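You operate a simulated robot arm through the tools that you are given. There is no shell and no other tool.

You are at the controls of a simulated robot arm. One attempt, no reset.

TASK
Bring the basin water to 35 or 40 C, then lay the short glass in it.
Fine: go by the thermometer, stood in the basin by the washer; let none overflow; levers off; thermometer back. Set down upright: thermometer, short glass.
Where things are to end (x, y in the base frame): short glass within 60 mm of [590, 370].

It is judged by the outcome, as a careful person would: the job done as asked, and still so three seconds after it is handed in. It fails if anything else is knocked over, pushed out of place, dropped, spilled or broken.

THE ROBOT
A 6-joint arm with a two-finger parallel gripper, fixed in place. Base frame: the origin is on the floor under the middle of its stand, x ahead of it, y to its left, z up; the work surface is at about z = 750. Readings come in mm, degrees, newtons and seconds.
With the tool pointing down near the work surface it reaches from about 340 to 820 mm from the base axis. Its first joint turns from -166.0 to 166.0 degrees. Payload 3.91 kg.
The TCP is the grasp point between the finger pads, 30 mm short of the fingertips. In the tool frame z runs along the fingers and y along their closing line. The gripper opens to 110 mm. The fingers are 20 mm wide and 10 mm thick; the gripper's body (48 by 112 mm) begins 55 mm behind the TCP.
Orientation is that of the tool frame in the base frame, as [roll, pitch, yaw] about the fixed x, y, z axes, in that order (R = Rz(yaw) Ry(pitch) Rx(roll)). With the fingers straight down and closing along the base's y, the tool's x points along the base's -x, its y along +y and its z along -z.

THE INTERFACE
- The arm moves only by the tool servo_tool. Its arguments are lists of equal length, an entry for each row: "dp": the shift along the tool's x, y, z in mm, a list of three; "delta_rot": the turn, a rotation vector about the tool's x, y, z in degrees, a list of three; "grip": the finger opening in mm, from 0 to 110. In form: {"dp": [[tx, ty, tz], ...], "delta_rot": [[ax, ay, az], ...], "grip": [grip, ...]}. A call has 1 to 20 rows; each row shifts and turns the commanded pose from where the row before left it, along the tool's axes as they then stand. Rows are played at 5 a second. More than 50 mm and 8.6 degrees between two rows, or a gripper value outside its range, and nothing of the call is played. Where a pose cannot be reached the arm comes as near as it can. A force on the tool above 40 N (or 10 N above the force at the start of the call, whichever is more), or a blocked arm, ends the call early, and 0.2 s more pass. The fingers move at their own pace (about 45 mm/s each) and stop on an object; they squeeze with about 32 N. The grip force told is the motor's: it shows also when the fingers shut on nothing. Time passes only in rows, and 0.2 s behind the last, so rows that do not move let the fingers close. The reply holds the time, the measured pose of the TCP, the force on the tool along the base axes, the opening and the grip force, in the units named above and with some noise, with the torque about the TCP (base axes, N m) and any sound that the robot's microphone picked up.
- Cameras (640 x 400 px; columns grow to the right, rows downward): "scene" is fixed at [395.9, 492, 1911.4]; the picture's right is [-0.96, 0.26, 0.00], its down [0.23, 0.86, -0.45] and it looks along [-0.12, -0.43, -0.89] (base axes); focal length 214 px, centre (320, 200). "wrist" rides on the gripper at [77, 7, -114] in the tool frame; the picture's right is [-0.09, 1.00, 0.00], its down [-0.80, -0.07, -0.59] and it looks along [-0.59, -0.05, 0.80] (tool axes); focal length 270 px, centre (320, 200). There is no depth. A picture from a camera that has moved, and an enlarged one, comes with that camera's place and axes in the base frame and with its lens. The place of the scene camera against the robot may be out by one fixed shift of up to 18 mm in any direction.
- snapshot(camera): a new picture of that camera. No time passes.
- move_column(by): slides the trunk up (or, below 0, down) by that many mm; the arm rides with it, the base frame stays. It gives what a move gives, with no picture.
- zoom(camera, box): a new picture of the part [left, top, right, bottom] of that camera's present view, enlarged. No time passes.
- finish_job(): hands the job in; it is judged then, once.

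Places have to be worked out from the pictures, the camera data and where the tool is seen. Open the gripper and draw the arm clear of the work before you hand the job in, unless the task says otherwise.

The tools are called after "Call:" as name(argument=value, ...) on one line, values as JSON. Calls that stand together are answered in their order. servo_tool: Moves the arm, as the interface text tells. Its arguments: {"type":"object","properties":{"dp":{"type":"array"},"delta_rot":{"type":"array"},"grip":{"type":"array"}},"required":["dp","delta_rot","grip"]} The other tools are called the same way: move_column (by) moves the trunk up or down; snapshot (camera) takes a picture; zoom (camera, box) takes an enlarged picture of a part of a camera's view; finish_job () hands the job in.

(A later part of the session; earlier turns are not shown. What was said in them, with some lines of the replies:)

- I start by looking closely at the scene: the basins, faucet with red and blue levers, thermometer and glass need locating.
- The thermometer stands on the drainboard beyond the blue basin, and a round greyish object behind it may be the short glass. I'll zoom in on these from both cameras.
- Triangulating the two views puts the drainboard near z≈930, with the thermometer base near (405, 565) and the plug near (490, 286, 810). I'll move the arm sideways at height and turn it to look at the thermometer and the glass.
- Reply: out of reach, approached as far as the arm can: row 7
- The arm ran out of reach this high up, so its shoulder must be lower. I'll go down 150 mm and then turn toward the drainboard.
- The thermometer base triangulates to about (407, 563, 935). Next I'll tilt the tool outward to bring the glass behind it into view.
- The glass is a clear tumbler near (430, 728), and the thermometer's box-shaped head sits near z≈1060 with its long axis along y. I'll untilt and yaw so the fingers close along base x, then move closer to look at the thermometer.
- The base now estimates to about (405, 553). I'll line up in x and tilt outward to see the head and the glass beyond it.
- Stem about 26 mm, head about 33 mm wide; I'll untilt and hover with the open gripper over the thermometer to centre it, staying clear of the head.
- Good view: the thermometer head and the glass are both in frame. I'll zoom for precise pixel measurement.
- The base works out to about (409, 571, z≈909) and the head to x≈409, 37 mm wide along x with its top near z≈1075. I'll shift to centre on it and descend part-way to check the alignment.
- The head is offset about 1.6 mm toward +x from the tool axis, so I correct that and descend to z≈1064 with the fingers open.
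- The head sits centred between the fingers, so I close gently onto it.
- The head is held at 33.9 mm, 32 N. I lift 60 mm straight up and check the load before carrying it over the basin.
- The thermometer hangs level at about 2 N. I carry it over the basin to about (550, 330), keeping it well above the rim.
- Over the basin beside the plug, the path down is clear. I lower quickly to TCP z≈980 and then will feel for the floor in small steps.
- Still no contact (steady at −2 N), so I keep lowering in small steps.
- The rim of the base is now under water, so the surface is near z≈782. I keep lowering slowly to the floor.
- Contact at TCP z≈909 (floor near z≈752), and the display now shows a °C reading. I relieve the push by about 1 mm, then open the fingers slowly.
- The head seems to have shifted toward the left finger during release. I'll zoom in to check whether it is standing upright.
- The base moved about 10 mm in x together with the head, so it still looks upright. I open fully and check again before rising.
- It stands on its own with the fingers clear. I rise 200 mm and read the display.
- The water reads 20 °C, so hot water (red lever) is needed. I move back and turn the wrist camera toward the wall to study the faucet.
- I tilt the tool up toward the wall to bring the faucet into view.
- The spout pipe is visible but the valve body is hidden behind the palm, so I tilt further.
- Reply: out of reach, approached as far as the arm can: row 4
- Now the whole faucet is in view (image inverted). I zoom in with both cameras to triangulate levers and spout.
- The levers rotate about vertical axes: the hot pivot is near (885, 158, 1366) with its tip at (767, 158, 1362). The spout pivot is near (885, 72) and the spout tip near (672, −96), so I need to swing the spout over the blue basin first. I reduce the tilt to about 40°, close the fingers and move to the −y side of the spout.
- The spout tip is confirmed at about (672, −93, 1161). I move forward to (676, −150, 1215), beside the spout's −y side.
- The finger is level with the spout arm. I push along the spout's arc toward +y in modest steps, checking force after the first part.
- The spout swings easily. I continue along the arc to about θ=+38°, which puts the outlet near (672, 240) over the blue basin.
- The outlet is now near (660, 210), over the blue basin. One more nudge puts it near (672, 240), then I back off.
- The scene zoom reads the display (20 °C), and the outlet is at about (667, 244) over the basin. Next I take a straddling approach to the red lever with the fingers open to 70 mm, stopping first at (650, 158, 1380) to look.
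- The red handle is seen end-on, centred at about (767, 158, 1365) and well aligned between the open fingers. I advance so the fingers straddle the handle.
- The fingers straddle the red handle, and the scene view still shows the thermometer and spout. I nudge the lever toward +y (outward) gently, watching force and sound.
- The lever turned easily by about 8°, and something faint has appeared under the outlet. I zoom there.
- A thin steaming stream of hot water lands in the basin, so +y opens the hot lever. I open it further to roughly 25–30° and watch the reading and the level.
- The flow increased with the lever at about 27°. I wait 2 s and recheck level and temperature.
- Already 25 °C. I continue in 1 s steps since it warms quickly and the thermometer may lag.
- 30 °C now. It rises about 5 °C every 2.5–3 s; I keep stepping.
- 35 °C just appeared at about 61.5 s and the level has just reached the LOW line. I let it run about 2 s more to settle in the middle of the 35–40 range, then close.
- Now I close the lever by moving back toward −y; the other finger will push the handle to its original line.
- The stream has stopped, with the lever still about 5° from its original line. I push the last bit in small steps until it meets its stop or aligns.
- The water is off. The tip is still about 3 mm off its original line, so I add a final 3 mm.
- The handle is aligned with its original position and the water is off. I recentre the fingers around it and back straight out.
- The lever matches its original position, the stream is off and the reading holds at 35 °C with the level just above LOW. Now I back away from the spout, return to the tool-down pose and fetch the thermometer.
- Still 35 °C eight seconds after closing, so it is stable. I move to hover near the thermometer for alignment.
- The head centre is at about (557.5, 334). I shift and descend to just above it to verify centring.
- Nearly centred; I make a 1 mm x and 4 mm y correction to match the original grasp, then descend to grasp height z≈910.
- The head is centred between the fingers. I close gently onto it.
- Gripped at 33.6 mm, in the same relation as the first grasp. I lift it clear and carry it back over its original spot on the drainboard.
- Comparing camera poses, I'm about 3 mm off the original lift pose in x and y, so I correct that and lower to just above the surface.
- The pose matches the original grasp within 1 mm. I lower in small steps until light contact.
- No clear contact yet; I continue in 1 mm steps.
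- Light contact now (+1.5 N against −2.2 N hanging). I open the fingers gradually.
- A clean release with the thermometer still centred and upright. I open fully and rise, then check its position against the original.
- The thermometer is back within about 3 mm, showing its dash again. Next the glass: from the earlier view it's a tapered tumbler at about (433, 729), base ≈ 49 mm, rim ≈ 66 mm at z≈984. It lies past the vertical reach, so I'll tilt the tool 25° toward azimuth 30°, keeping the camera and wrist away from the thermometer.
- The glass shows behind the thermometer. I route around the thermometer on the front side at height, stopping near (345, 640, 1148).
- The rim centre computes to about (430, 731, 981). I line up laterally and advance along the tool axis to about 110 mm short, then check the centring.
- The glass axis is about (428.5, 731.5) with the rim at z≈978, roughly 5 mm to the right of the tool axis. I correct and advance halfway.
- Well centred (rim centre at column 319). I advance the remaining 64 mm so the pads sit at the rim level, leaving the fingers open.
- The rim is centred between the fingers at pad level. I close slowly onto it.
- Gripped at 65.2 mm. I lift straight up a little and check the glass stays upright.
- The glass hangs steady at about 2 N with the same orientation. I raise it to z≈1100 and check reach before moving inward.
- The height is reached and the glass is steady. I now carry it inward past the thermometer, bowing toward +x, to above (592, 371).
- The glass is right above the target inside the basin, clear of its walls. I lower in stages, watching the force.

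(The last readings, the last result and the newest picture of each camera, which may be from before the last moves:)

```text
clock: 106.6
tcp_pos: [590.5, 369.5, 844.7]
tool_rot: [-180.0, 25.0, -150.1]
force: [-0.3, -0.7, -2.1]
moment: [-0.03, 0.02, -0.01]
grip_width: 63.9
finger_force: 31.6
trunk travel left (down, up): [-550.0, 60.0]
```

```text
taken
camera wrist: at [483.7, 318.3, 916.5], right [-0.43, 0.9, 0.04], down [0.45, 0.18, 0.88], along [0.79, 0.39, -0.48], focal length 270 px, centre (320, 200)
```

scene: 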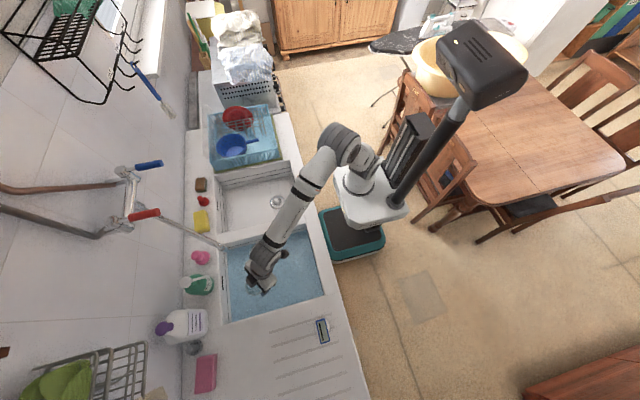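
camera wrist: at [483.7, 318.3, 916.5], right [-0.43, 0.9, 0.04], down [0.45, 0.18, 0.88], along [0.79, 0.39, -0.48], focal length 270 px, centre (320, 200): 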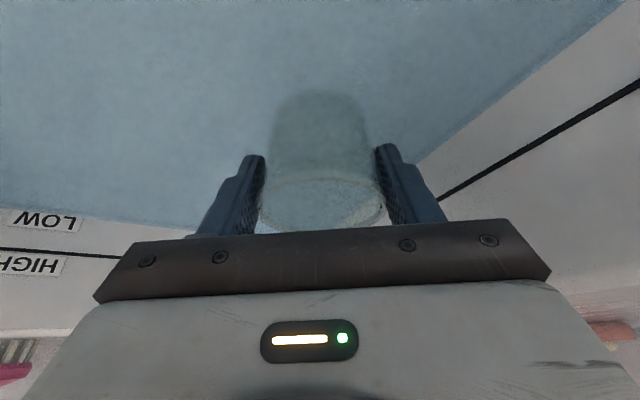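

The glass base is entering the water. I continue in small steps toward the floor, expected at TCP z≈810.

Call:
servo_tool(dp=[[2.1, 0, 4.5], [2.1, 0, 4.5], [2.1, 0, 4.5], [2.1, 0, 4.5], [1.7, 0, 3.6], [0, 0, 0]], delta_rot=[[0, 0, 0], [0, 0, 0], [0, 0, 0], [0, 0, 0], [0, 0, 0], [0, 0, 0]], grip=[58, 58, 58, 58, 58, 58])

```text
clock: 108.0
tcp_pos: [590.6, 370.0, 821.0]
tool_rot: [180.0, 25.0, -150.1]
force: [0.4, 0.3, -2.1]
moment: [-0.03, 0.04, -0.03]
grip_width: 64.0
finger_force: 32.1
trunk travel left (down, up): [-550.0, 60.0]
```

Call:
servo_tool(dp=[[0.85, 0, 1.8], [0.85, 0, 1.8], [0.85, 0, 1.8], [0, 0, 0]], delta_rot=[[0, 0, 0], [0, 0, 0], [0, 0, 0], [0, 0, 0]], grip=[58, 58, 58, 58])

Call:
snapshot(camera="wrist")

```text
clock: 109.0
tcp_pos: [589.2, 370.4, 815.8]
tool_rot: [-179.9, 25.1, -150.2]
force: [-0.7, 1.2, 2.4]
moment: [-0.07, -0.01, -0.01]
grip_width: 64.0
finger_force: 31.5
trunk travel left (down, up): [-550.0, 60.0]
```

```text
taken
camera wrist: at [482.8, 318.4, 888.3], right [-0.43, 0.9, 0.04], down [0.45, 0.17, 0.88], along [0.79, 0.39, -0.48], focal length 270 px, centre (320, 200)
```

wrist: 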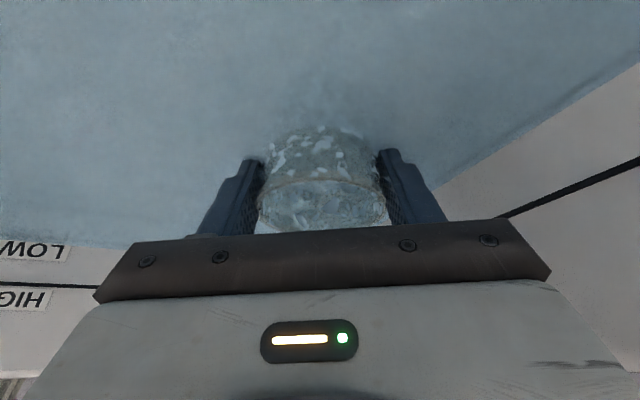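

Floor contact (+2.4 N against −2.1 N). I release gradually.

Call:
servo_tool(dp=[[0, 0, 0], [0, 0, 0], [0, 0, 0], [0, 0, 0], [0, 0, 0], [0, 0, 0], [0, 0, 0], [0, 0, 0]], delta_rot=[[0, 0, 0], [0, 0, 0], [0, 0, 0], [0, 0, 0], [0, 0, 0], [0, 0, 0], [0, 0, 0], [0, 0, 0]], grip=[62, 64, 65, 66, 68, 71, 76, 82])

Call:
snapshot(camera="wrist")

```text
clock: 110.8
tcp_pos: [589.6, 370.6, 816.3]
tool_rot: [180.0, 25.0, -150.1]
force: [-0.4, 0.0, -0.2]
moment: [0.0, -0.01, -0.01]
grip_width: 81.9
finger_force: 0.1
trunk travel left (down, up): [-550.0, 60.0]
```

```text
taken
camera wrist: at [482.8, 318.2, 887.8], right [-0.43, 0.9, 0.04], down [0.45, 0.17, 0.88], along [0.79, 0.39, -0.48], focal length 270 px, centre (320, 200)
```

wrist: 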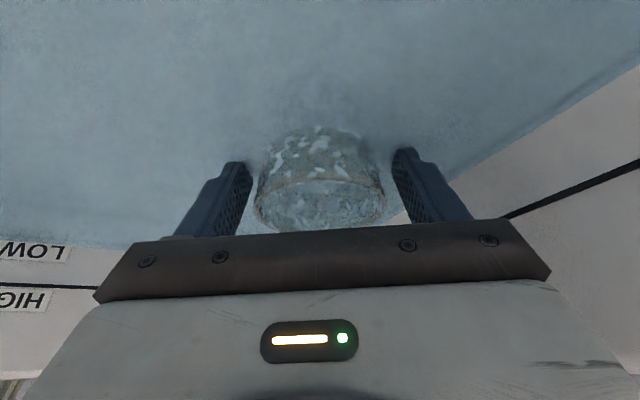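

The glass is standing free. I open wider and withdraw along the tool axis, then rise and inspect.

Call:
servo_tool(dp=[[0, 0, 0], [0, 0, 0], [0, 0, -15], [0, 0, -25], [0, 0, -35], [0, 0, -40], [0, 0, -45], [0, 0, -45], [0, 0, 0]], delta_rot=[[0, 0, 0], [0, 0, 0], [0, 0, 0], [0, 0, 0], [0, 0, 0], [0, 0, 0], [0, 0, 0], [0, 0, 0], [0, 0, 0]], grip=[95, 108, 108, 108, 108, 108, 108, 108, 108])

Call:
snapshot(camera="wrist")

Call:
zoom(camera="scene", box=[205, 225, 333, 305])

```text
clock: 112.8
tcp_pos: [516.5, 326.3, 1001.4]
tool_rot: [179.9, 25.0, -150.2]
force: [-0.2, 0.0, -0.4]
moment: [0.02, 0.01, 0.0]
grip_width: 108.0
finger_force: 0.1
trunk travel left (down, up): [-550.0, 60.0]
```

```text
taken
camera wrist: at [409.2, 274.4, 1073.9], right [-0.43, 0.9, 0.04], down [0.45, 0.18, 0.88], along [0.79, 0.39, -0.48], focal length 270 px, centre (320, 200)
```

wrist: 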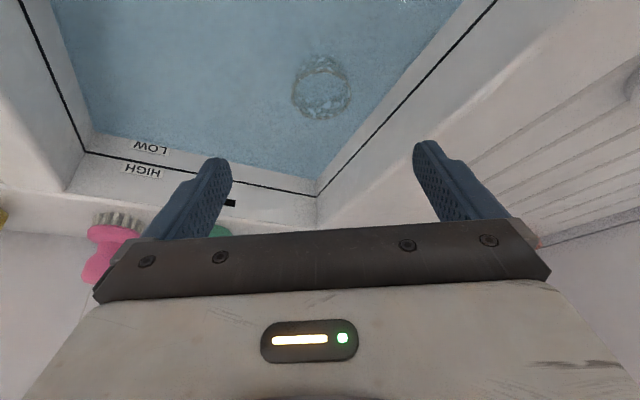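

```text
5.00 times, centred on (269, 265) of scene
camera zoom: at [395.9, 492.0, 1911.4], right [-0.96, 0.26, 0.0], down [0.23, 0.86, -0.45], along [-0.12, -0.43, -0.89], focal length 1072 px, centre (575, -125)
```

zoom: 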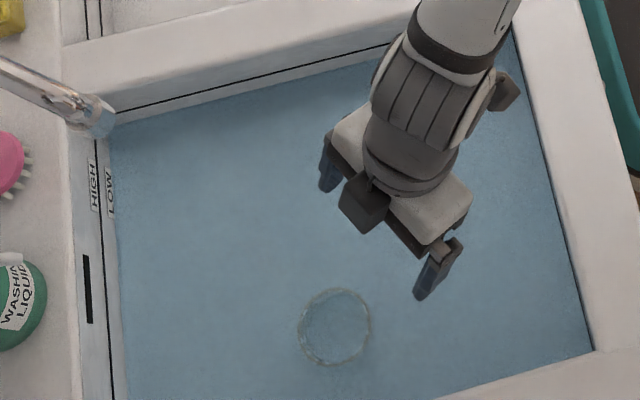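

The glass's rim shows as a clean circle near (589, 370). I zoom in to confirm it is upright, and check all other items.

Call:
zoom(camera="wrist", box=[250, 30, 410, 130])

Call:
zoom(camera="scene", box=[240, 260, 304, 300])

Call:
zoom(camera="scene", box=[80, 140, 240, 240])

```text
4.00 times, centred on (330, 80) of wrist
camera zoom: at [409.2, 274.4, 1073.9], right [-0.43, 0.9, 0.04], down [0.45, 0.18, 0.88], along [0.79, 0.39, -0.48], focal length 1081 px, centre (280, 680)
```

zoom: 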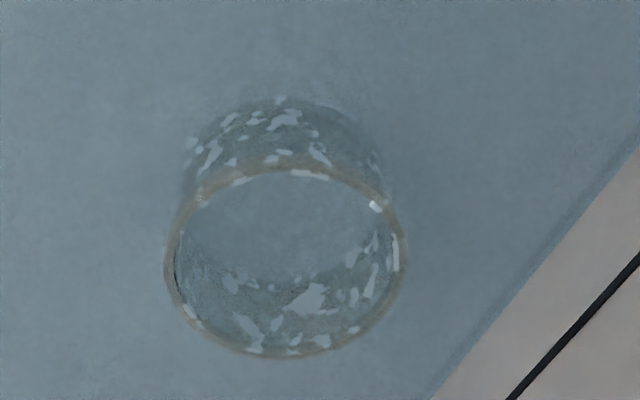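

```text
10.00 times, centred on (272, 280) of scene
camera zoom: at [395.9, 492.0, 1911.4], right [-0.96, 0.26, 0.0], down [0.23, 0.86, -0.45], along [-0.12, -0.43, -0.89], focal length 2145 px, centre (800, -600)
```

zoom: 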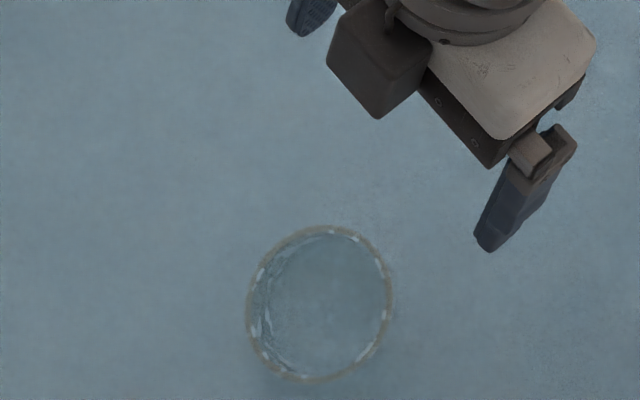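

```text
4.00 times, centred on (160, 190) of scene
camera zoom: at [395.9, 492.0, 1911.4], right [-0.96, 0.26, 0.0], down [0.23, 0.86, -0.45], along [-0.12, -0.43, -0.89], focal length 858 px, centre (960, 240)
```

zoom: 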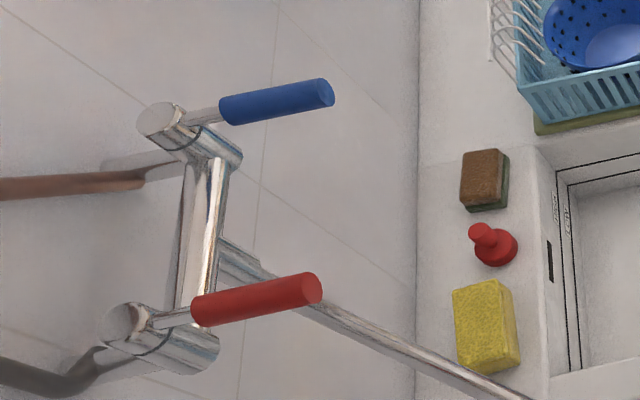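

The glass stands upright in the water and the lever is in its original position. I raise the arm and draw it clear of the work.

Call:
servo_tool(dp=[[-15.9, 0, -34], [-15.9, 0, -34], [-15.9, 0, -34], [-15.9, 0, -34], [32.6, -2.3, -15.2], [32.6, -2.3, -15.2], [32.6, -2.3, -15.2], [32.6, -2.3, -15.2], [0, 0, 0], [0, 0, 0]], delta_rot=[[0, 0, 0], [0, 0, 0], [0, 0, 0], [0, 0, 0], [0, 0, 0], [0, 0, 0], [0, 0, 0], [0, 0, 0], [0, 0, 0], [0, 0, 0]], grip=[110, 110, 110, 110, 110, 110, 110, 110, 110, 110])

Call:
snapshot(camera="scene")

Call:
zoom(camera="scene", box=[170, 200, 380, 400])

```text
clock: 115.0
tcp_pos: [395.5, 245.6, 1151.3]
tool_rot: [-180.0, 25.1, -150.1]
force: [0.5, -0.2, -0.2]
moment: [0.0, 0.0, 0.0]
grip_width: 110.2
finger_force: 0.1
trunk travel left (down, up): [-550.0, 60.0]
```

```text
taken
```

scene: 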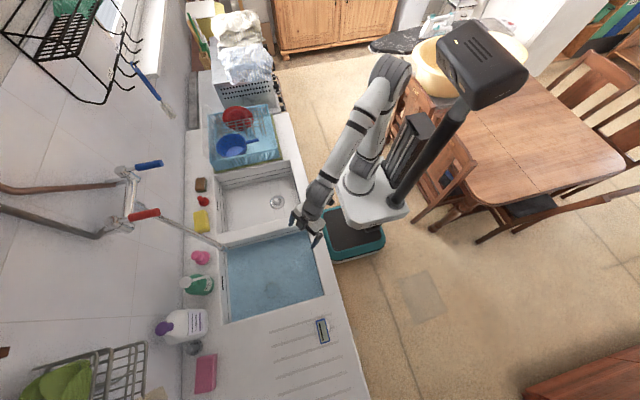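

```text
2.00 times, centred on (275, 300) of scene
camera zoom: at [395.9, 492.0, 1911.4], right [-0.96, 0.26, 0.0], down [0.23, 0.86, -0.45], along [-0.12, -0.43, -0.89], focal length 429 px, centre (410, 0)
```

zoom: 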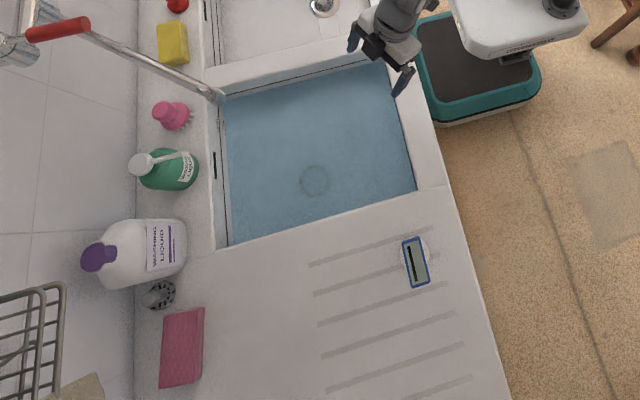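

Everything is in place: the glass is in the basin, the thermometer is on the drainboard and the levers are off. I move the arm a bit further away before handing in.

Call:
servo_tool(dp=[[5.1, -26, -24.5], [5.1, -26, -24.5], [5.1, -26, -24.5], [5.1, -26, -24.5], [5.1, -26, -24.5], [0, 0, 0]], delta_rot=[[0, 0, 0], [0, 0, 0], [0, 0, 0], [0, 0, 0], [0, 0, 0], [0, 0, 0]], grip=[110, 110, 110, 110, 110, 110])

Call:
zoom(camera="scene", box=[180, 200, 360, 400])

```text
clock: 116.4
tcp_pos: [392.8, 97.3, 1252.2]
tool_rot: [180.0, 25.0, -150.1]
force: [0.3, 0.6, 0.2]
moment: [0.02, 0.01, -0.02]
grip_width: 110.1
finger_force: 0.1
trunk travel left (down, up): [-550.0, 60.0]
```

```text
2.00 times, centred on (270, 300) of scene
camera zoom: at [395.9, 492.0, 1911.4], right [-0.96, 0.26, 0.0], down [0.23, 0.86, -0.45], along [-0.12, -0.43, -0.89], focal length 429 px, centre (420, 0)
```

zoom: 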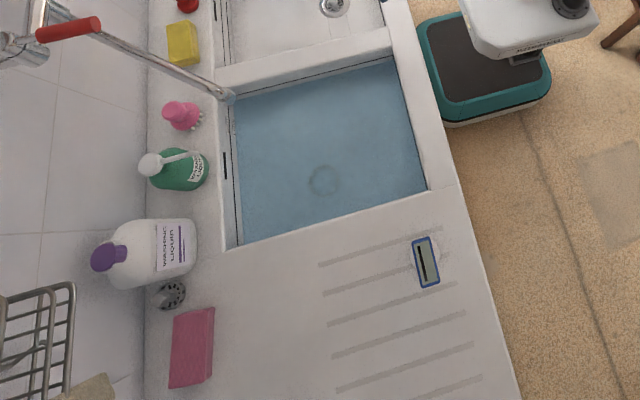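

The arm is clear with the gripper open. The water was at 35 °C and well below HIGH, both levers are off, the thermometer is back upright and the glass stands in the basin at the target, so I hand the job in.

Call:
finish_job()

```text
The job is handed in.
```

The basin water was brought from 20 °C to 35 °C by the thermometer, and the short glass now stands upright in it at about (589, 370). The job has been handed in; no verdict came back.

- **Temperature:** I added only hot water. The last reading I saw was 35 °C, about 14 s after the lever was closed. I couldn't re-read it after taking the thermometer out.
- **Water level:** it ended just above the LOW line, below HIGH. Nothing overflowed.
- **Levers:** the hot lever is back at its original line with no flow. I never touched the cold one.
- **Thermometer:** it is back upright on the drainboard, within about 3 mm of where it started.
- **Spout:** I swung it over this basin to fill it and left it there, with its outlet near (667, 244). You didn't ask for it to go back, so swing it over the other basin if you want it as before.

In the final pictures nothing else looks moved or spilled, and the arm is clear with the gripper open.
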